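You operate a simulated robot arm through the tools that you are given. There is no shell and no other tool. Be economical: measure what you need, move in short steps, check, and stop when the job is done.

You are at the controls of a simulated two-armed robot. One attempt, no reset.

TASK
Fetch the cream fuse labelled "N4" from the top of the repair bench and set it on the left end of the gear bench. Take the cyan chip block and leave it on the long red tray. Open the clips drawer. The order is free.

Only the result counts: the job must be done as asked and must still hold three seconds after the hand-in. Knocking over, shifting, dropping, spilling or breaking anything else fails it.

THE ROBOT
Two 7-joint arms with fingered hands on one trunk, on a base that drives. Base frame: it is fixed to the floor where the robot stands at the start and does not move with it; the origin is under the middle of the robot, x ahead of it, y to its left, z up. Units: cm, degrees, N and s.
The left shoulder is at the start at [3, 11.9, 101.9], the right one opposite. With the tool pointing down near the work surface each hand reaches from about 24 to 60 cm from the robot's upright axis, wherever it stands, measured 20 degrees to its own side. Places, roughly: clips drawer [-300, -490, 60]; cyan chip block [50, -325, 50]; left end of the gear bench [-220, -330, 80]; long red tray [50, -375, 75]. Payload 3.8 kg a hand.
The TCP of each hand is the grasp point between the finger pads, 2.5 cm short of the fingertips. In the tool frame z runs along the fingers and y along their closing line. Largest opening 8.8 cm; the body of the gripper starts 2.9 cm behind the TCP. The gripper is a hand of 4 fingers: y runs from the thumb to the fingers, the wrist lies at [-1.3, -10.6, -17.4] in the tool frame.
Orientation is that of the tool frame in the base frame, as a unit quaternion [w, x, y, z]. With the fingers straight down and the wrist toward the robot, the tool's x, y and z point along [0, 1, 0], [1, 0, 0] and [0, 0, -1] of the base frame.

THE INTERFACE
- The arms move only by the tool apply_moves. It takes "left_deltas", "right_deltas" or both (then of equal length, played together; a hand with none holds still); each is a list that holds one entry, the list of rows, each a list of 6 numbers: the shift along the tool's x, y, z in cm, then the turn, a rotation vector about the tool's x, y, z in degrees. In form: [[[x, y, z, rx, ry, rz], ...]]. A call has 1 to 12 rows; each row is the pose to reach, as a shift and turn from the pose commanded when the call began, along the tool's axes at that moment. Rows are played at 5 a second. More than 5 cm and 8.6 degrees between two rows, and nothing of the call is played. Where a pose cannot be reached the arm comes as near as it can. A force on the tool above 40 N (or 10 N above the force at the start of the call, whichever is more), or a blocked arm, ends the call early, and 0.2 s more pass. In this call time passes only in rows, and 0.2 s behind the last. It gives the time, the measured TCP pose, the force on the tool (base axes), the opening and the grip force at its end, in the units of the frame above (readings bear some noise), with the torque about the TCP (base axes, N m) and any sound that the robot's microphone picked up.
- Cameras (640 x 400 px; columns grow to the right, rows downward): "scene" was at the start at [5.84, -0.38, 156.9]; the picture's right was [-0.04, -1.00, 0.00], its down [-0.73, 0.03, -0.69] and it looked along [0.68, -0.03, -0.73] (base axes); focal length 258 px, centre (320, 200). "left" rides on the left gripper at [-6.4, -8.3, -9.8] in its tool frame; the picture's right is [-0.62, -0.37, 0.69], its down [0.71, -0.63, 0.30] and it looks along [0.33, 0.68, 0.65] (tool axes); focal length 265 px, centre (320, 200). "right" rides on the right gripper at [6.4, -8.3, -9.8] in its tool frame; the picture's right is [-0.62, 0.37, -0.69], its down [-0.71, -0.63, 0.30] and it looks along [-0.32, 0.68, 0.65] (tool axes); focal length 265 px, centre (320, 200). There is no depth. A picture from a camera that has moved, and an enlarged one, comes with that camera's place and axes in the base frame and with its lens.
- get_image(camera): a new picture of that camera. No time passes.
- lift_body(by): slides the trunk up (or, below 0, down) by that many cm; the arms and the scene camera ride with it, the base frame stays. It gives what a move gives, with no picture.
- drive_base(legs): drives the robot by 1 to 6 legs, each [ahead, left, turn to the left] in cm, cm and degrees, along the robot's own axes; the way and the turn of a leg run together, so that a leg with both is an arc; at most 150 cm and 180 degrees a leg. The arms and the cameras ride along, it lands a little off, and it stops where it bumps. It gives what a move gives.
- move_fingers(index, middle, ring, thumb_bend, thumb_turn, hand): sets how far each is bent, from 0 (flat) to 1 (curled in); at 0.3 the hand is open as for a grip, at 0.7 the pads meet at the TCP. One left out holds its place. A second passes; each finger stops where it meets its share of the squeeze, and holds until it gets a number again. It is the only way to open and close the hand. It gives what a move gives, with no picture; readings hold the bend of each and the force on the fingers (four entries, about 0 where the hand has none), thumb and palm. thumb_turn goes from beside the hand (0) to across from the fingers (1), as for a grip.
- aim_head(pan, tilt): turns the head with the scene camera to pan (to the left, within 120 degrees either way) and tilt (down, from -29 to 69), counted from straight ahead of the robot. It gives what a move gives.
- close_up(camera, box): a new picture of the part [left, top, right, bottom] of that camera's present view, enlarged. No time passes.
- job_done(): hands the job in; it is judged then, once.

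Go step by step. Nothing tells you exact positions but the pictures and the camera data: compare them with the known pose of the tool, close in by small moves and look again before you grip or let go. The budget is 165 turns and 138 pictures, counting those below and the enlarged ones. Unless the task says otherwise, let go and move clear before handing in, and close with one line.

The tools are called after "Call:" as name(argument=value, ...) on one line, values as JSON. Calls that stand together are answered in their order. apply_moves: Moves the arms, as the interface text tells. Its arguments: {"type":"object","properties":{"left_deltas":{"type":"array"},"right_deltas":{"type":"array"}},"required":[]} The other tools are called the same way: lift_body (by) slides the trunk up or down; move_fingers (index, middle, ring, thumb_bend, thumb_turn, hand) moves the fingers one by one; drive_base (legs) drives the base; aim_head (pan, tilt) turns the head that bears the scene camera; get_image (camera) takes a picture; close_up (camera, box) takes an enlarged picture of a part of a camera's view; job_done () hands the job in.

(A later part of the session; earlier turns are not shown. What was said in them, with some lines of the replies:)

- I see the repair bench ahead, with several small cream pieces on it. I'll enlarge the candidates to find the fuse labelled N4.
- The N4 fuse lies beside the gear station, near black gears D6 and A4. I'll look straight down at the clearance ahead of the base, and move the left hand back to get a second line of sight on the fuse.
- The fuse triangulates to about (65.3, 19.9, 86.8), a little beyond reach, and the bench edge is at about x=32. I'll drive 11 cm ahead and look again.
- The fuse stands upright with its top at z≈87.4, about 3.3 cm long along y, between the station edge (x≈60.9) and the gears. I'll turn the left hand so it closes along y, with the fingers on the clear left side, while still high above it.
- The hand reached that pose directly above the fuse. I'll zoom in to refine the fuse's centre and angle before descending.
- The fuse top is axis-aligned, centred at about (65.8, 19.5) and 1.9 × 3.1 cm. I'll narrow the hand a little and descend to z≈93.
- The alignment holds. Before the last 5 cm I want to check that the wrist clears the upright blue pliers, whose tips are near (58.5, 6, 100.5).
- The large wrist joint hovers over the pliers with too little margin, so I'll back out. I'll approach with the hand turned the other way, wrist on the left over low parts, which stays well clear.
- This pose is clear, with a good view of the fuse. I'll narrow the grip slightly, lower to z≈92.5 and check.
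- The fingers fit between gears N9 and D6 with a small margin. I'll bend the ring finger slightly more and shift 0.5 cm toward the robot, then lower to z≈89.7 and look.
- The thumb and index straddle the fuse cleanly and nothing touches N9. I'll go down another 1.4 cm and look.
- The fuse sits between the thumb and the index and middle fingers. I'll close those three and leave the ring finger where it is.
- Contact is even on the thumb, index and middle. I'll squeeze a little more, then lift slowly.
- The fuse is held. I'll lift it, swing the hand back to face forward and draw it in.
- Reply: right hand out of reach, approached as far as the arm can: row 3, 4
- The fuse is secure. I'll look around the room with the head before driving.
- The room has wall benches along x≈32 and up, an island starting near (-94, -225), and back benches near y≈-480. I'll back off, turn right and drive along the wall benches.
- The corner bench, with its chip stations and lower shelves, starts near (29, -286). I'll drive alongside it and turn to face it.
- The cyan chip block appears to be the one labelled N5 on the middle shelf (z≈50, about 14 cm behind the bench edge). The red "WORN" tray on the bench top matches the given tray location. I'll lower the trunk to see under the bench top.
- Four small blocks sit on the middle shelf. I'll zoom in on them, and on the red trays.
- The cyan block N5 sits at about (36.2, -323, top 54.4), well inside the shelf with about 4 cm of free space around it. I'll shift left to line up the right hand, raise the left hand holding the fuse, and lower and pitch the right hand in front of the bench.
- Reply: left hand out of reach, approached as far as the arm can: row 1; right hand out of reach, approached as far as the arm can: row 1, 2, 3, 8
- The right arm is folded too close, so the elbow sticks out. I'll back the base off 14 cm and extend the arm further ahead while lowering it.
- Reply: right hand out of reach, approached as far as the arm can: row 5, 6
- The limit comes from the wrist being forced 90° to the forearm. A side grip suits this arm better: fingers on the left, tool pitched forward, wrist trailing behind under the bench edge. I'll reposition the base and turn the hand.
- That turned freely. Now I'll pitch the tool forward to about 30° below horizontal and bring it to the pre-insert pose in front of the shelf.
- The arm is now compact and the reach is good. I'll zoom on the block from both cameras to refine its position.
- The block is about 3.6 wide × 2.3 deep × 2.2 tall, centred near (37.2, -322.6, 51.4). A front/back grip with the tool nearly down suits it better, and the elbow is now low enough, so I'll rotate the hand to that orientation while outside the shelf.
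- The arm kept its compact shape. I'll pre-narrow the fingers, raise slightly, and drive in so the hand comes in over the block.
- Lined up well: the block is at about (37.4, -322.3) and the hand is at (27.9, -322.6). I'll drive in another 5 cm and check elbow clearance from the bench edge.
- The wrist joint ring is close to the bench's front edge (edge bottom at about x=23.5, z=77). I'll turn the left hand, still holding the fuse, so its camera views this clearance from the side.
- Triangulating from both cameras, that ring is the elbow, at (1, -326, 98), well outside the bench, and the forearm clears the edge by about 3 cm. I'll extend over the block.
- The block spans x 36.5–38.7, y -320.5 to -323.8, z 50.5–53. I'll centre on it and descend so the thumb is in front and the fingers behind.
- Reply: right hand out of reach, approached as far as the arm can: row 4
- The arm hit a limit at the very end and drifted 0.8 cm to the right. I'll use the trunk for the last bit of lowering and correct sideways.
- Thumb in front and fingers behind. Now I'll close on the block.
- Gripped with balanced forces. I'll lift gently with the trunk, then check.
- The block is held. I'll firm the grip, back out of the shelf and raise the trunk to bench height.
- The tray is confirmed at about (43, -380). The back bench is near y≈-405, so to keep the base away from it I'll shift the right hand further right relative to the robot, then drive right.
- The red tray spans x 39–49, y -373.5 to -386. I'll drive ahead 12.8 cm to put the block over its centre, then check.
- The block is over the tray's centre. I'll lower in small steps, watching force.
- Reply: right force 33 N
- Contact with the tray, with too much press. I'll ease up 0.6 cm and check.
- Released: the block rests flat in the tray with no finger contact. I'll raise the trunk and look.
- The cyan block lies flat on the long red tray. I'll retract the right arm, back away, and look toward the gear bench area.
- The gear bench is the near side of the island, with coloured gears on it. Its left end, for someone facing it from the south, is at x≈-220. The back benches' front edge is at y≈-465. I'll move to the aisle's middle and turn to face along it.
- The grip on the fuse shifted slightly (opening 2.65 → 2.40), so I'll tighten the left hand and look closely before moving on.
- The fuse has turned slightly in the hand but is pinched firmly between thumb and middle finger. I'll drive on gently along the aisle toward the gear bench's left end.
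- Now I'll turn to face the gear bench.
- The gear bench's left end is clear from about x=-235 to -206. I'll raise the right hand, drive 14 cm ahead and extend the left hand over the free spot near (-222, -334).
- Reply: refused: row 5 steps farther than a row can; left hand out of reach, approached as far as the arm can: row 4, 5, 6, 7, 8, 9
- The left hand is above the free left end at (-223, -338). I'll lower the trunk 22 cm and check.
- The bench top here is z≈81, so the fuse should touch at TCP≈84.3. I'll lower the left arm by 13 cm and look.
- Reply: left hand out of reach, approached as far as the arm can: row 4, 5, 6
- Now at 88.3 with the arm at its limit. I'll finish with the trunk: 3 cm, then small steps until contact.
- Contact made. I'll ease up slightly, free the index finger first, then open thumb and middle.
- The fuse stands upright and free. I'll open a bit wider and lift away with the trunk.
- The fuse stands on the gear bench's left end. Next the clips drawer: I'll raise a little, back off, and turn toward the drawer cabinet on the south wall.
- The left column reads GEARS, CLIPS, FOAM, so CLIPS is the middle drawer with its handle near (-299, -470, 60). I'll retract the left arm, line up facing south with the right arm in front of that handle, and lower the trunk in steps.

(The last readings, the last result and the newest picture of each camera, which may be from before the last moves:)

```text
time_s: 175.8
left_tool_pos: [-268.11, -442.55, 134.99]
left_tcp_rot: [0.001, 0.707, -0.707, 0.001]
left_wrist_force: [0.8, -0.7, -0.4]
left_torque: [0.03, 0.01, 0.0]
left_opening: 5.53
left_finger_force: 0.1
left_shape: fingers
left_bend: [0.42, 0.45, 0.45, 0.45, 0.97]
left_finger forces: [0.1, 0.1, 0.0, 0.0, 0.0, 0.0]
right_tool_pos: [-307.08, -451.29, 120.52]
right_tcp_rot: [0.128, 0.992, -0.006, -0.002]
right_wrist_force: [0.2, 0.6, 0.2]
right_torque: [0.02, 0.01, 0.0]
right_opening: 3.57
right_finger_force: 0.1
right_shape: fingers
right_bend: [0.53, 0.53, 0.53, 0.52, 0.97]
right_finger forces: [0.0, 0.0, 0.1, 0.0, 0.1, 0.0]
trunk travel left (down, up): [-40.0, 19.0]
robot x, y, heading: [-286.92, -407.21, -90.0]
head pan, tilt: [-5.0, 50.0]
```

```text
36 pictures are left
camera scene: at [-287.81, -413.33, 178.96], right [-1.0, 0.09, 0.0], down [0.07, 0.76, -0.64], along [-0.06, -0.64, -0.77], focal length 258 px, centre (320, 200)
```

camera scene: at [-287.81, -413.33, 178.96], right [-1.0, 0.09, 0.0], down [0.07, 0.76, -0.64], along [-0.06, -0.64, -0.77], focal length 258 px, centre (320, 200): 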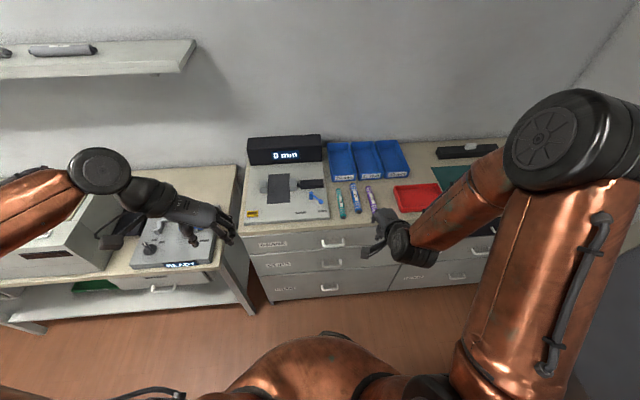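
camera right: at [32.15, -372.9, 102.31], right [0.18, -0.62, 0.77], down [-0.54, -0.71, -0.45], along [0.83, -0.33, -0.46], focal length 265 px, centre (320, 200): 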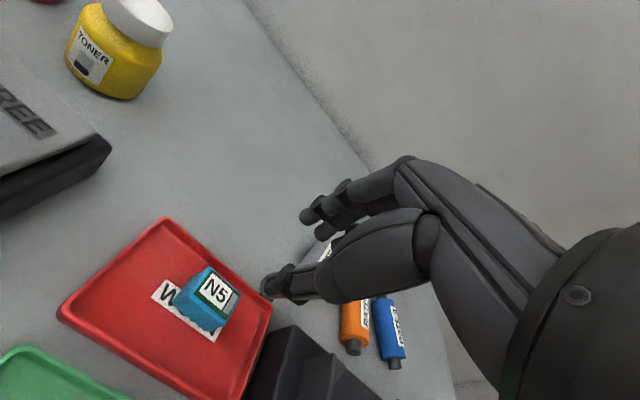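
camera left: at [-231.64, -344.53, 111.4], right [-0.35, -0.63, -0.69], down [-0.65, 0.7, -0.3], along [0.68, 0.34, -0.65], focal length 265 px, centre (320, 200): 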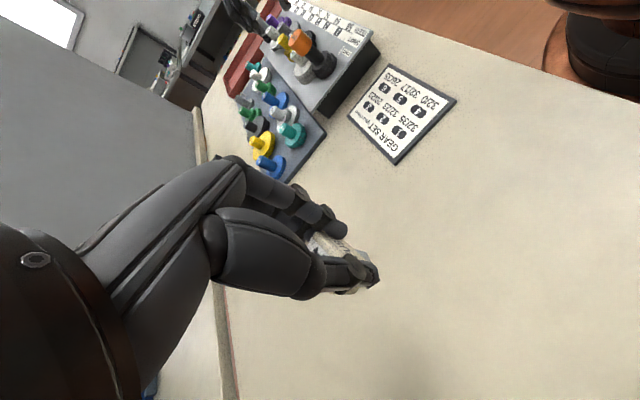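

The CLIPS handle triangulates to about (-297.3, -468.2, 64.3), with the drawer front at y≈-472. I'll back up 17 cm, extend the right arm and pitch the tool to about 45°.

Call:
drive_base(legs=[[-17, 0, 0]])

Call:
apply_moves(right_deltas=[[[1.5, 3.2, 0.8, -5, 0, 0], [3, 6.4, 1.6, -10, 0, 0], [4.5, 9.6, 2.4, -15, 0, 0], [6, 12.8, 3.2, -20, 0, 0], [7.5, 16, 4, -25, 0, 0], [9.5, 19.4, 4.9, -30, 0, 0], [9.5, 19.4, 4.9, -30, 0, 0]]])

Call:
lift_body(by=-36)

Call:
get_image(camera="scene")

Call:
get_image(camera="right")

```text
time_s: 177.2
left_tool_pos: [-268.06, -425.44, 134.95]
left_tcp_rot: [0.001, 0.708, -0.707, 0.001]
left_wrist_force: [0.2, -0.5, 0.3]
left_torque: [0.0, 0.0, 0.02]
left_opening: 5.53
left_finger_force: 0.1
left_shape: fingers
left_bend: [0.42, 0.45, 0.45, 0.45, 0.97]
left_finger forces: [0.0, 0.0, 0.0, 0.0, 0.0, 0.1]
right_tool_pos: [-306.79, -434.49, 120.5]
right_tcp_rot: [0.127, 0.992, -0.005, -0.003]
right_wrist_force: [-1.0, -0.4, -0.5]
right_torque: [-0.01, 0.05, -0.02]
right_opening: 3.58
right_finger_force: 0.0
right_shape: fingers
right_bend: [0.53, 0.53, 0.53, 0.52, 0.97]
right_finger forces: [0.0, 0.1, 0.0, 0.0, 0.0, 0.0]
trunk travel left (down, up): [-40.0, 19.0]
robot x, y, heading: [-287.0, -390.8, -90.0]
head pan, tilt: [-5.0, 50.0]
```

```text
time_s: 178.8
left_tool_pos: [-268.11, -425.39, 135.04]
left_tcp_rot: [0.001, 0.708, -0.706, 0.001]
left_wrist_force: [0.0, 0.2, 0.4]
left_torque: [0.0, 0.0, 0.01]
left_opening: 5.54
left_finger_force: 0.0
left_shape: fingers
left_bend: [0.42, 0.45, 0.45, 0.45, 0.97]
left_finger forces: [0.0, 0.0, 0.0, 0.0, 0.0, 0.1]
right_tool_pos: [-297.5, -454.6, 120.61]
right_tcp_rot: [0.38, 0.925, -0.003, -0.002]
right_wrist_force: [0.4, -0.3, 0.2]
right_torque: [-0.01, 0.0, 0.0]
right_opening: 3.56
right_finger_force: 0.0
right_shape: fingers
right_bend: [0.53, 0.53, 0.53, 0.52, 0.97]
right_finger forces: [0.0, 0.1, 0.1, 0.0, 0.0, 0.0]
trunk travel left (down, up): [-40.0, 19.0]
robot x, y, heading: [-287.11, -390.78, -90.4]
head pan, tilt: [-5.0, 50.0]
```

```text
time_s: 182.3
left_tool_pos: [-268.14, -425.47, 99.08]
left_tcp_rot: [0.001, 0.708, -0.706, 0.001]
left_wrist_force: [-0.1, 0.1, -0.8]
left_torque: [-0.01, -0.01, 0.0]
left_opening: 5.54
left_finger_force: 0.0
left_shape: fingers
left_bend: [0.42, 0.45, 0.45, 0.45, 0.97]
left_finger forces: [0.0, 0.0, 0.1, 0.0, 0.1, 0.0]
right_tool_pos: [-297.52, -454.47, 84.77]
right_tcp_rot: [0.381, 0.925, -0.004, -0.003]
right_wrist_force: [0.2, -0.1, -0.6]
right_torque: [0.03, 0.0, 0.01]
right_opening: 3.58
right_finger_force: 0.1
right_shape: fingers
right_bend: [0.53, 0.53, 0.53, 0.52, 0.97]
right_finger forces: [0.0, 0.1, 0.0, 0.0, 0.0, 0.0]
trunk travel left (down, up): [-4.0, 55.0]
robot x, y, heading: [-286.76, -390.61, -89.7]
head pan, tilt: [-5.0, 50.0]
```

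```text
35 pictures are left
camera scene: at [-287.84, -396.34, 142.97], right [-1.0, 0.09, 0.0], down [0.07, 0.76, -0.64], along [-0.06, -0.64, -0.77], focal length 258 px, centre (320, 200)
```

scene: 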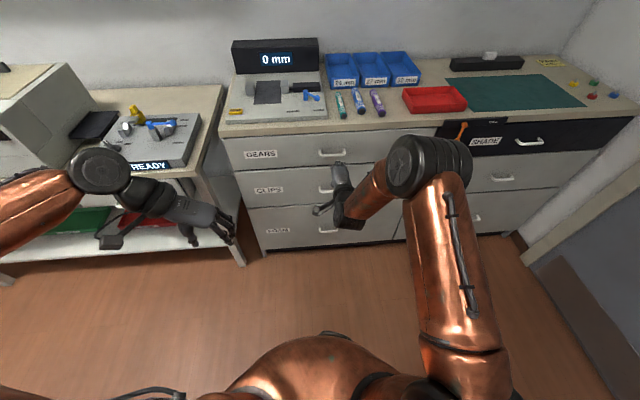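

```text
34 pictures are left
camera right: at [-290.96, -441.72, 85.89], right [-0.62, 0.23, 0.75], down [-0.71, 0.24, -0.66], along [-0.33, -0.94, 0.02], focal length 265 px, centre (320, 200)
```

right: 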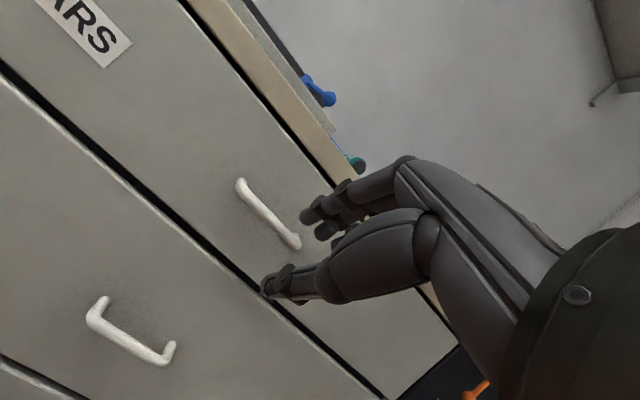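

Very good view: the CLIPS handle bar is near (-297.7, -468.5, 63), with about 2 cm of standoff. I'll lower to just in front of it with a flatter tool pitch of about 30°, and narrow the fingers.

Call:
lift_body(by=-3.5)

Call:
apply_moves(right_deltas=[[[0, -2, 3, -4, 0, 0], [0, -4, 6, -8, 0, 0], [0, -6, 9, -12, 0, 0], [0, -7.8, 12, -15, 0, 0], [0, -7.8, 12, -15, 0, 0]]])

Call:
get_image(camera="right")

Call:
close_up(camera="scene", box=[240, 110, 440, 250])

```text
time_s: 183.1
left_tool_pos: [-268.1, -425.42, 95.57]
left_tcp_rot: [0.001, 0.708, -0.707, 0.002]
left_wrist_force: [0.4, -0.5, 0.0]
left_torque: [0.0, 0.06, 0.02]
left_opening: 5.55
left_finger_force: 0.0
left_shape: fingers
left_bend: [0.42, 0.45, 0.45, 0.45, 0.97]
left_finger forces: [0.0, 0.0, 0.1, 0.1, 0.0, 0.0]
right_tool_pos: [-297.56, -454.35, 81.21]
right_tcp_rot: [0.38, 0.925, -0.003, -0.002]
right_wrist_force: [0.7, -0.6, -0.2]
right_torque: [-0.01, 0.01, -0.02]
right_opening: 3.58
right_finger_force: 0.1
right_shape: fingers
right_bend: [0.53, 0.53, 0.53, 0.52, 0.97]
right_finger forces: [0.1, 0.0, 0.0, 0.0, 0.0, 0.0]
trunk travel left (down, up): [-0.5, 58.5]
robot x, y, heading: [-286.93, -390.34, -89.8]
head pan, tilt: [-5.0, 50.0]
```

```text
time_s: 184.3
left_tool_pos: [-268.11, -425.53, 95.4]
left_tcp_rot: [0.0, 0.708, -0.707, 0.0]
left_wrist_force: [0.3, -1.0, -0.8]
left_torque: [0.02, 0.0, 0.02]
left_opening: 5.56
left_finger_force: 0.1
left_shape: fingers
left_bend: [0.42, 0.45, 0.45, 0.45, 0.97]
left_finger forces: [0.1, 0.0, 0.0, 0.1, 0.0, 0.0]
right_tool_pos: [-297.4, -457.15, 67.37]
right_tcp_rot: [0.498, 0.867, -0.003, -0.003]
right_wrist_force: [0.1, 0.0, 1.0]
right_torque: [-0.02, 0.01, 0.0]
right_opening: 3.6
right_finger_force: 0.2
right_shape: fingers
right_bend: [0.53, 0.53, 0.53, 0.52, 0.97]
right_finger forces: [0.0, 0.0, 0.0, 0.1, 0.0, 0.0]
trunk travel left (down, up): [-0.5, 58.5]
robot x, y, heading: [-287.06, -390.77, -89.8]
head pan, tilt: [-5.0, 50.0]
```

```text
33 pictures are left
camera right: at [-290.92, -444.61, 65.03], right [-0.61, 0.42, 0.67], down [-0.72, 0.06, -0.7], along [-0.33, -0.91, 0.26], focal length 265 px, centre (320, 200)
```

right: 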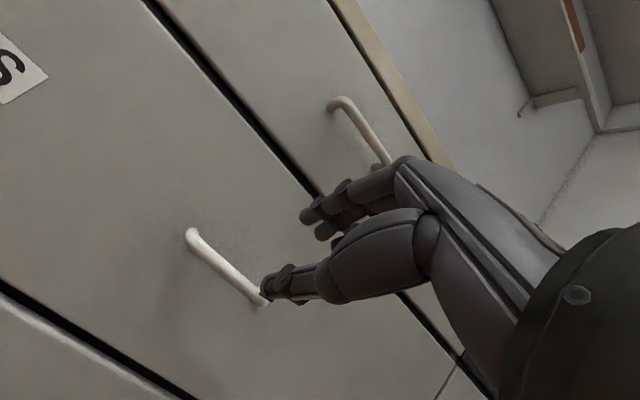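

```text
2.86 times, centred on (340, 180) of scene
camera zoom: at [-287.84, -396.35, 139.46], right [-1.0, 0.09, 0.0], down [0.07, 0.76, -0.64], along [-0.06, -0.64, -0.77], focal length 736 px, centre (263, 257)
```

zoom: 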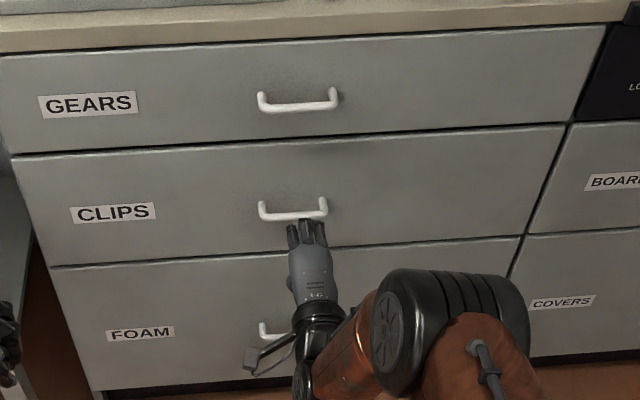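

The handle bar is at about (-298.5, -468.7, 61.3), and the hand is just in front of and above it. I'll drive 7 cm closer, then centre along the tool axis.

Call:
drive_base(legs=[[7, 0, 0]])

Call:
apply_moves(right_deltas=[[[-0.4, -1.5, 0, 0, 0, 0], [-0.8, -3.0, 0, 0, 0, 0], [-0.8, -3.0, 1.5, 0, 0, 0], [-0.8, -3.0, 1.5, 0, 0, 0]]])

Call:
get_image(camera="right")

Call:
close_up(camera="scene", box=[280, 160, 380, 230])

```text
time_s: 185.3
left_tool_pos: [-268.12, -432.67, 95.51]
left_tcp_rot: [0.001, 0.708, -0.706, 0.001]
left_wrist_force: [-0.4, 0.5, 1.1]
left_torque: [0.02, -0.01, 0.02]
left_opening: 5.53
left_finger_force: 0.0
left_shape: fingers
left_bend: [0.42, 0.45, 0.45, 0.45, 0.97]
left_finger forces: [0.0, 0.0, 0.0, 0.1, 0.0, 0.1]
right_tool_pos: [-297.36, -464.32, 67.21]
right_tcp_rot: [0.497, 0.868, -0.003, -0.003]
right_wrist_force: [-0.6, -0.6, -0.3]
right_torque: [0.0, -0.02, -0.03]
right_opening: 3.58
right_finger_force: 0.1
right_shape: fingers
right_bend: [0.53, 0.53, 0.53, 0.52, 0.97]
right_finger forces: [0.0, 0.0, 0.0, 0.0, 0.2, 0.0]
trunk travel left (down, up): [-0.5, 58.5]
robot x, y, heading: [-286.83, -397.44, -90.1]
head pan, tilt: [-5.0, 50.0]
```

```text
time_s: 186.3
left_tool_pos: [-268.0, -432.46, 95.55]
left_tcp_rot: [0.001, 0.708, -0.706, 0.0]
left_wrist_force: [0.2, 0.3, 0.4]
left_torque: [-0.01, 0.0, -0.02]
left_opening: 5.54
left_finger_force: 0.3
left_shape: fingers
left_bend: [0.42, 0.45, 0.45, 0.45, 0.97]
left_finger forces: [0.0, 0.0, 0.0, 0.1, 0.1, 0.0]
right_tool_pos: [-298.1, -464.02, 63.87]
right_tcp_rot: [0.497, 0.868, -0.003, -0.003]
right_wrist_force: [-0.3, -0.9, 0.7]
right_torque: [-0.01, -0.02, 0.0]
right_opening: 3.58
right_finger_force: 0.0
right_shape: fingers
right_bend: [0.53, 0.53, 0.53, 0.52, 0.97]
right_finger forces: [0.0, 0.0, 0.0, 0.0, 0.1, 0.0]
trunk travel left (down, up): [-0.5, 58.5]
robot x, y, heading: [-286.87, -397.66, -89.9]
head pan, tilt: [-5.0, 50.0]
```

```text
31 pictures are left
camera right: at [-291.63, -451.37, 61.72], right [-0.61, 0.42, 0.67], down [-0.72, 0.06, -0.7], along [-0.33, -0.91, 0.26], focal length 265 px, centre (320, 200)
```

right: 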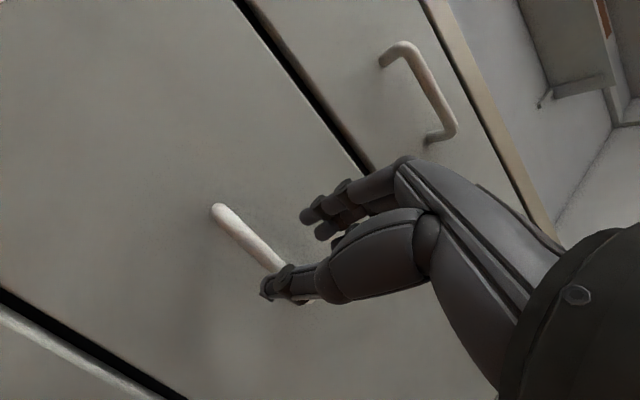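

```text
5.71 times, centred on (330, 195) of scene
camera zoom: at [-287.83, -403.44, 139.46], right [-1.0, 0.09, 0.0], down [0.07, 0.76, -0.64], along [-0.06, -0.64, -0.77], focal length 1472 px, centre (263, 229)
```

zoom: 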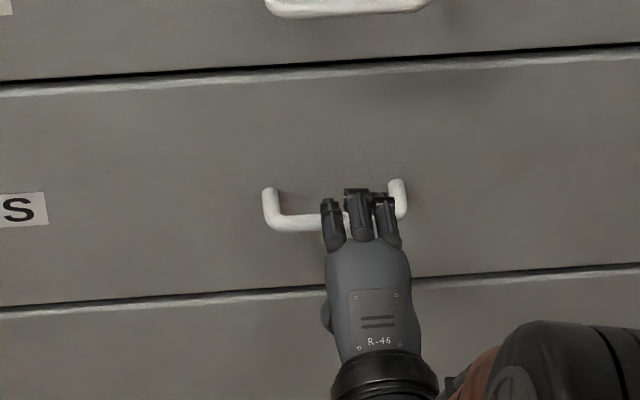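

The fingers are poised above the bar and the thumb below, a bit to the right of centre. I'll shift 1.4 cm and advance along the tool axis.

Call:
apply_moves(right_deltas=[[[0.7, 0.1, 0, 0, 0, 0], [1.4, 0.1, 0, 0, 0, 0], [1.4, 0.1, 1.2, 0, 0, 0], [1.4, 0.1, 2.4, 0, 0, 0], [1.4, 0.1, 3.5, 0, 0, 0]]])

Call:
get_image(camera="right")

Call:
close_up(camera="scene", box=[280, 160, 380, 230])

```text
time_s: 187.5
left_tool_pos: [-268.09, -432.52, 95.5]
left_tcp_rot: [0.002, 0.708, -0.706, 0.001]
left_wrist_force: [0.1, 0.5, -0.5]
left_torque: [0.01, -0.01, -0.02]
left_opening: 5.56
left_finger_force: 0.0
left_shape: fingers
left_bend: [0.42, 0.45, 0.45, 0.45, 0.97]
left_finger forces: [0.0, 0.0, 0.0, 0.0, 0.0, 0.0]
right_tool_pos: [-296.83, -467.13, 62.21]
right_tcp_rot: [0.496, 0.868, -0.002, -0.003]
right_wrist_force: [0.0, -0.3, -0.4]
right_torque: [0.01, 0.01, 0.0]
right_opening: 3.58
right_finger_force: 0.0
right_shape: fingers
right_bend: [0.53, 0.53, 0.53, 0.52, 0.97]
right_finger forces: [0.0, 0.0, 0.0, 0.0, 0.0, 0.1]
trunk travel left (down, up): [-0.5, 58.5]
robot x, y, heading: [-287.13, -397.92, -89.7]
head pan, tilt: [-5.0, 50.0]
```

```text
29 pictures are left
camera right: at [-290.27, -454.53, 60.03], right [-0.61, 0.42, 0.67], down [-0.72, 0.06, -0.7], along [-0.33, -0.91, 0.26], focal length 265 px, centre (320, 200)
```

right: 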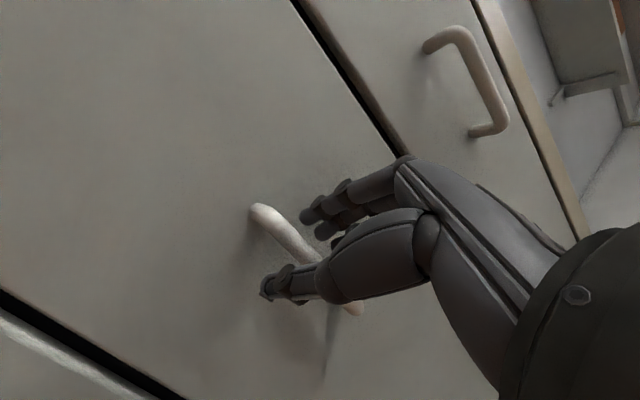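

```text
5.71 times, centred on (330, 195) of scene
camera zoom: at [-287.83, -403.44, 139.46], right [-1.0, 0.09, 0.0], down [0.07, 0.76, -0.64], along [-0.06, -0.64, -0.77], focal length 1472 px, centre (263, 229)
```

zoom: 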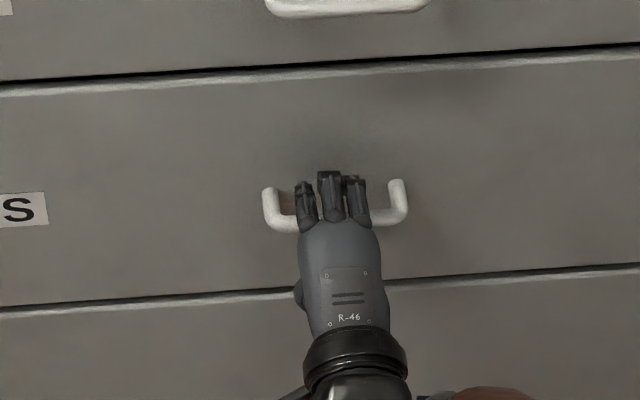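

The bar is between the fingers and thumb, with no contact yet. Closing on it.

Call:
move_fingers(hand="right", index=0.72, middle=0.72, ring=0.72, thumb_bend=0.7)

Call:
close_up(camera="right", box=[200, 150, 400, 330])

```text
time_s: 188.5
left_tool_pos: [-268.32, -432.42, 95.59]
left_tcp_rot: [0.001, 0.708, -0.706, 0.001]
left_wrist_force: [-0.1, 0.1, -0.3]
left_torque: [0.01, 0.03, 0.03]
left_opening: 5.58
left_finger_force: 0.1
left_shape: fingers
left_bend: [0.42, 0.45, 0.45, 0.45, 0.97]
left_finger forces: [0.1, 0.1, 0.0, 0.0, 0.1, 0.0]
right_tool_pos: [-297.0, -467.22, 62.46]
right_tcp_rot: [0.499, 0.867, -0.003, -0.004]
right_wrist_force: [-0.6, -3.2, 7.9]
right_torque: [-0.17, 0.13, 0.08]
right_opening: 0.56
right_finger_force: 7.6
right_shape: fingers
right_bend: [0.71, 0.67, 0.71, 0.66, 0.97]
right_finger forces: [4.1, 4.2, 3.8, 0.0, 3.2, 0.1]
trunk travel left (down, up): [-0.5, 58.5]
robot x, y, heading: [-287.28, -397.4, -90.0]
head pan, tilt: [-5.0, 50.0]
```

```text
2.22 times, centred on (300, 240) of right
camera zoom: at [-290.29, -454.56, 60.15], right [-0.61, 0.42, 0.67], down [-0.72, 0.06, -0.7], along [-0.33, -0.91, 0.26], focal length 590 px, centre (364, 111)
```

zoom: 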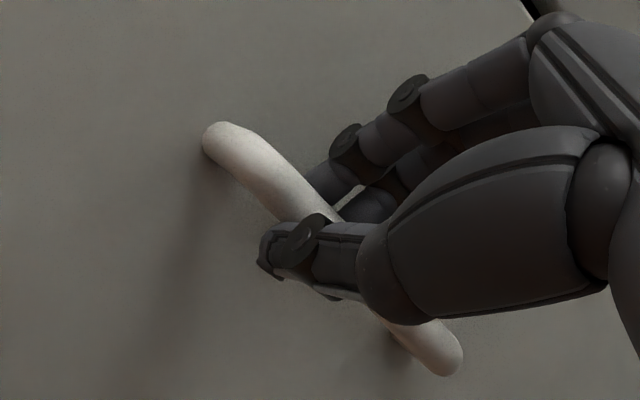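

The bar is gripped. I'll pull gently by backing the base 6 cm and check that the drawer follows.

Call:
drive_base(legs=[[-6, 0, 0]])

Call:
get_image(camera="scene")

```text
time_s: 189.5
left_tool_pos: [-268.16, -426.16, 95.55]
left_tcp_rot: [0.001, 0.708, -0.707, 0.001]
left_wrist_force: [0.1, -0.3, 0.3]
left_torque: [-0.03, -0.05, -0.01]
left_opening: 5.53
left_finger_force: 0.1
left_shape: fingers
left_bend: [0.42, 0.45, 0.45, 0.45, 0.97]
left_finger forces: [0.0, 0.0, 0.0, 0.0, 0.0, 0.0]
right_tool_pos: [-296.78, -460.96, 62.38]
right_tcp_rot: [0.497, 0.868, -0.003, -0.003]
right_wrist_force: [0.2, 0.4, 10.4]
right_torque: [-0.17, 0.15, -0.01]
right_opening: 0.52
right_finger_force: 8.8
right_shape: fingers
right_bend: [0.71, 0.67, 0.72, 0.66, 0.97]
right_finger forces: [3.7, 4.1, 5.4, 0.1, 3.5, 0.1]
trunk travel left (down, up): [-0.5, 58.5]
robot x, y, heading: [-287.37, -391.43, -89.9]
head pan, tilt: [-5.0, 50.0]
```

```text
26 pictures are left
camera scene: at [-287.83, -397.08, 139.47], right [-1.0, 0.09, 0.0], down [0.07, 0.76, -0.64], along [-0.06, -0.64, -0.77], focal length 258 px, centre (320, 200)
```

scene: 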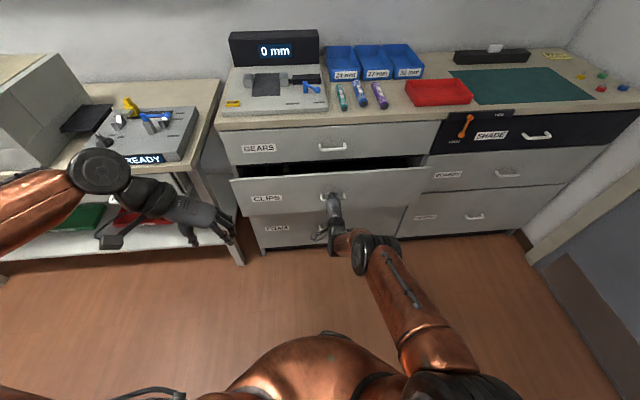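

The CLIPS drawer is opening. I'll pull it further.

Call:
drive_base(legs=[[-9, 0, 0], [-7, 0, 0]])

Call:
get_image(camera="scene")

```text
time_s: 191.2
left_tool_pos: [-268.24, -410.26, 95.51]
left_tcp_rot: [0.001, 0.708, -0.707, 0.001]
left_wrist_force: [-0.5, -0.1, 0.9]
left_torque: [-0.01, 0.01, 0.02]
left_opening: 5.53
left_finger_force: 0.1
left_shape: fingers
left_bend: [0.42, 0.45, 0.45, 0.45, 0.97]
left_finger forces: [0.0, 0.1, 0.0, 0.0, 0.1, 0.0]
right_tool_pos: [-296.84, -444.84, 62.39]
right_tcp_rot: [0.498, 0.867, -0.004, -0.004]
right_wrist_force: [0.8, 0.2, 9.3]
right_torque: [-0.13, 0.14, 0.04]
right_opening: 0.52
right_finger_force: 8.3
right_shape: fingers
right_bend: [0.71, 0.67, 0.72, 0.66, 0.97]
right_finger forces: [3.2, 3.7, 5.4, 0.0, 3.6, 0.0]
trunk travel left (down, up): [-0.5, 58.5]
robot x, y, heading: [-286.8, -375.54, -90.3]
head pan, tilt: [-5.0, 50.0]
```

```text
25 pictures are left
camera scene: at [-287.83, -381.08, 139.47], right [-1.0, 0.09, 0.0], down [0.07, 0.76, -0.64], along [-0.06, -0.64, -0.77], focal length 258 px, centre (320, 200)
```

scene: 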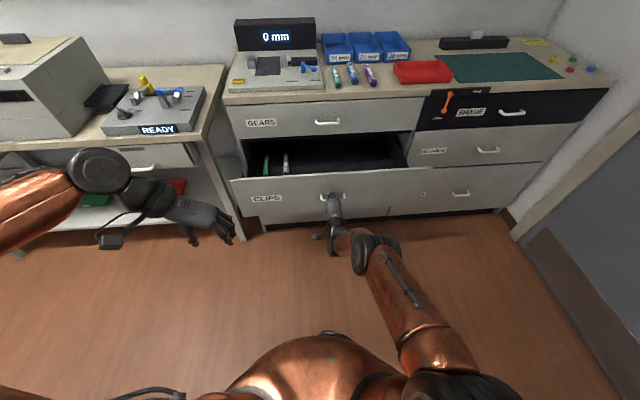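

Call:
drive_base(legs=[[-5, 0, 0], [-4, 0, 0]])

Call:
get_image(camera="scene")

```text
time_s: 192.6
left_tool_pos: [-268.1, -401.29, 95.52]
left_tcp_rot: [0.001, 0.707, -0.707, 0.001]
left_wrist_force: [-0.6, 0.4, 0.7]
left_torque: [-0.02, -0.01, -0.03]
left_opening: 5.55
left_finger_force: 0.1
left_shape: fingers
left_bend: [0.42, 0.45, 0.45, 0.45, 0.97]
left_finger forces: [0.0, 0.1, 0.0, 0.0, 0.0, 0.0]
right_tool_pos: [-296.88, -436.03, 62.28]
right_tcp_rot: [0.498, 0.867, -0.003, -0.004]
right_wrist_force: [-1.3, 0.5, 8.5]
right_torque: [-0.15, 0.19, -0.01]
right_opening: 0.51
right_finger_force: 7.7
right_shape: fingers
right_bend: [0.71, 0.71, 0.72, 0.65, 0.97]
right_finger forces: [2.9, 3.2, 4.9, 0.1, 3.9, 0.0]
trunk travel left (down, up): [-0.5, 58.5]
robot x, y, heading: [-286.89, -366.61, -90.2]
head pan, tilt: [-5.0, 50.0]
```

```text
24 pictures are left
camera scene: at [-287.84, -372.12, 139.47], right [-1.0, 0.09, 0.0], down [0.07, 0.76, -0.64], along [-0.06, -0.64, -0.77], focal length 258 px, centre (320, 200)
```

scene: 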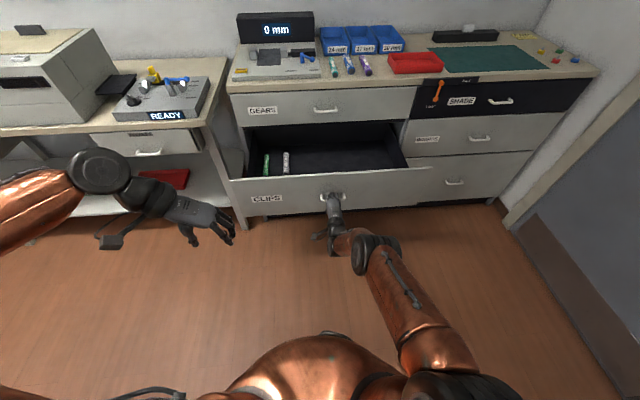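

The drawer is well open (about 31 cm). I'll release the handle and back off along the tool axis.

Call:
move_fingers(hand="right", index=0.5, middle=0.5, ring=0.5, thumb_bend=0.5)

Call:
apply_moves(right_deltas=[[[0, 0, -1.5, 0, 0, 0], [0, 0, -3, 0, 0, 0], [0, 0, -5, 0, 0, 0], [0, 0, -7, 0, 0, 0], [0, 0, -7, 0, 0, 0]]])

Call:
get_image(camera="right")

```text
time_s: 193.6
left_tool_pos: [-268.07, -401.52, 95.59]
left_tcp_rot: [0.001, 0.708, -0.707, 0.0]
left_wrist_force: [-0.1, -0.9, 0.9]
left_torque: [-0.03, 0.04, 0.03]
left_opening: 5.54
left_finger_force: 0.1
left_shape: fingers
left_bend: [0.42, 0.45, 0.45, 0.45, 0.97]
left_finger forces: [0.0, 0.1, 0.0, 0.1, 0.1, 0.0]
right_tool_pos: [-296.85, -436.05, 62.12]
right_tcp_rot: [0.498, 0.867, -0.003, -0.004]
right_wrist_force: [0.3, 0.1, -0.4]
right_torque: [-0.01, -0.01, 0.01]
right_opening: 4.11
right_finger_force: 0.1
right_shape: fingers
right_bend: [0.5, 0.5, 0.5, 0.5, 0.97]
right_finger forces: [0.1, 0.0, 0.0, 0.0, 0.0, 0.0]
trunk travel left (down, up): [-0.5, 58.5]
robot x, y, heading: [-286.81, -367.2, -89.9]
head pan, tilt: [-5.0, 50.0]
```

```text
time_s: 194.8
left_tool_pos: [-268.17, -401.38, 95.55]
left_tcp_rot: [-0.001, -0.707, 0.707, -0.002]
left_wrist_force: [0.2, 0.1, 1.0]
left_torque: [-0.01, -0.01, 0.01]
left_opening: 5.54
left_finger_force: 0.0
left_shape: fingers
left_bend: [0.42, 0.45, 0.45, 0.45, 0.97]
left_finger forces: [0.0, 0.0, 0.0, 0.0, 0.1, 0.0]
right_tool_pos: [-296.76, -429.89, 65.85]
right_tcp_rot: [0.498, 0.867, -0.004, -0.005]
right_wrist_force: [0.1, 0.0, -0.9]
right_torque: [0.01, -0.01, -0.01]
right_opening: 4.13
right_finger_force: 0.0
right_shape: fingers
right_bend: [0.5, 0.5, 0.5, 0.5, 0.97]
right_finger forces: [0.0, 0.0, 0.1, 0.0, 0.1, 0.1]
trunk travel left (down, up): [-0.5, 58.5]
robot x, y, heading: [-286.9, -366.38, -90.0]
head pan, tilt: [-5.0, 50.0]
```

```text
23 pictures are left
camera right: at [-290.17, -417.3, 63.62], right [-0.61, 0.42, 0.67], down [-0.72, 0.06, -0.7], along [-0.33, -0.91, 0.26], focal length 265 px, centre (320, 200)
```

right: 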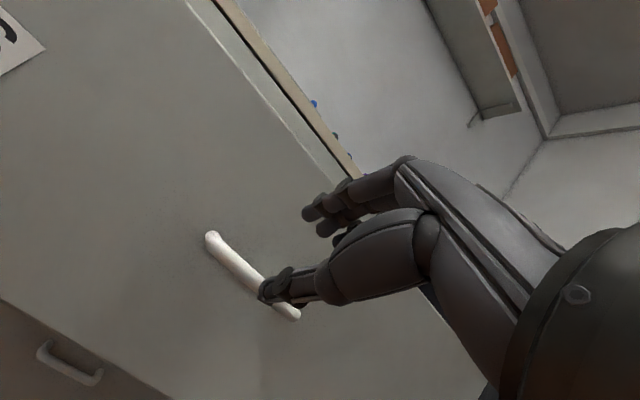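

The hand is clear. I'll back off slightly and make a last check of the drawer and the fuse.

Call:
drive_base(legs=[[-6, 0, 0]])

Call:
get_image(camera="scene")

Call:
aim_head(pan=112, tilt=35)

Call:
get_image(camera="scene")

```text
time_s: 195.8
left_tool_pos: [-268.23, -395.34, 95.62]
left_tcp_rot: [0.001, 0.707, -0.707, 0.001]
left_wrist_force: [0.3, 0.1, -0.5]
left_torque: [0.02, 0.02, 0.01]
left_opening: 5.56
left_finger_force: 0.0
left_shape: fingers
left_bend: [0.42, 0.45, 0.45, 0.45, 0.97]
left_finger forces: [0.1, 0.0, 0.0, 0.1, 0.1, 0.0]
right_tool_pos: [-296.79, -423.92, 65.89]
right_tcp_rot: [0.498, 0.867, -0.003, -0.004]
right_wrist_force: [-0.1, 0.3, 0.3]
right_torque: [0.0, 0.0, -0.01]
right_opening: 4.1
right_finger_force: 0.0
right_shape: fingers
right_bend: [0.5, 0.5, 0.5, 0.5, 0.97]
right_finger forces: [0.0, 0.1, 0.0, 0.0, 0.1, 0.0]
trunk travel left (down, up): [-0.5, 58.5]
robot x, y, heading: [-287.29, -360.58, -90.0]
head pan, tilt: [-5.0, 50.0]
```

```text
22 pictures are left
camera scene: at [-287.85, -366.17, 139.46], right [-1.0, 0.09, 0.0], down [0.07, 0.76, -0.64], along [-0.06, -0.64, -0.77], focal length 258 px, centre (320, 200)
```

scene: 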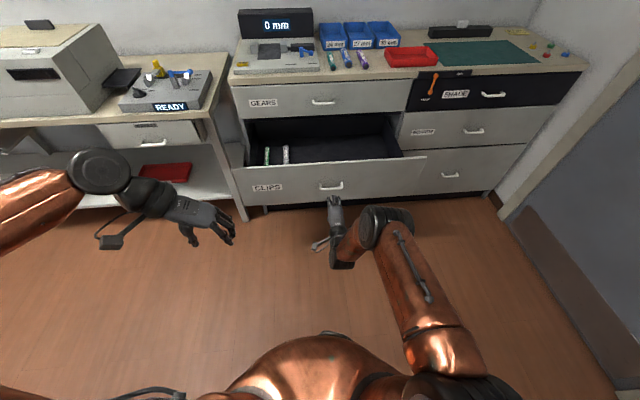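

```text
time_s: 197.8
left_tool_pos: [-268.06, -395.45, 95.61]
left_tcp_rot: [0.001, 0.708, -0.707, 0.001]
left_wrist_force: [0.0, -0.3, 0.2]
left_torque: [-0.02, -0.01, 0.0]
left_opening: 5.57
left_finger_force: 0.0
left_shape: fingers
left_bend: [0.42, 0.45, 0.45, 0.45, 0.97]
left_finger forces: [0.1, 0.0, 0.1, 0.0, 0.1, 0.0]
right_tool_pos: [-296.71, -423.96, 65.87]
right_tcp_rot: [0.497, 0.868, -0.002, -0.003]
right_wrist_force: [0.5, 0.2, 0.3]
right_torque: [0.04, 0.01, 0.01]
right_opening: 4.13
right_finger_force: 0.1
right_shape: fingers
right_bend: [0.5, 0.5, 0.5, 0.5, 0.97]
right_finger forces: [0.0, 0.0, 0.0, 0.1, 0.1, 0.0]
trunk travel left (down, up): [-0.5, 58.5]
robot x, y, heading: [-286.78, -360.8, -90.1]
head pan, tilt: [112.0, 35.0]
```

```text
21 pictures are left
camera scene: at [-279.0, -355.35, 141.63], right [0.37, -0.93, 0.0], down [-0.53, -0.21, -0.82], along [0.76, 0.31, -0.57], focal length 258 px, centre (320, 200)
```

scene: 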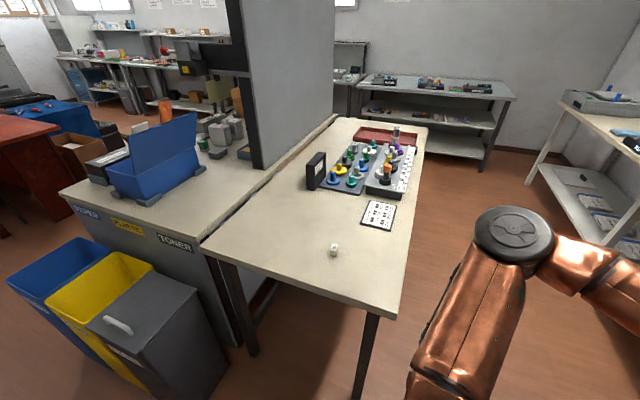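

The fuse stands on the gear bench's left end, the CLIPS drawer stays open, the cyan block was left flat on the red tray, and both hands are clear. I'm handing the job in.

Call:
job_done()

```text
The job is handed in.
```

I've set the N4 fuse on the left end of the gear bench, left the cyan chip block on the long red tray, opened the clips drawer about 31 cm, and handed the job in.
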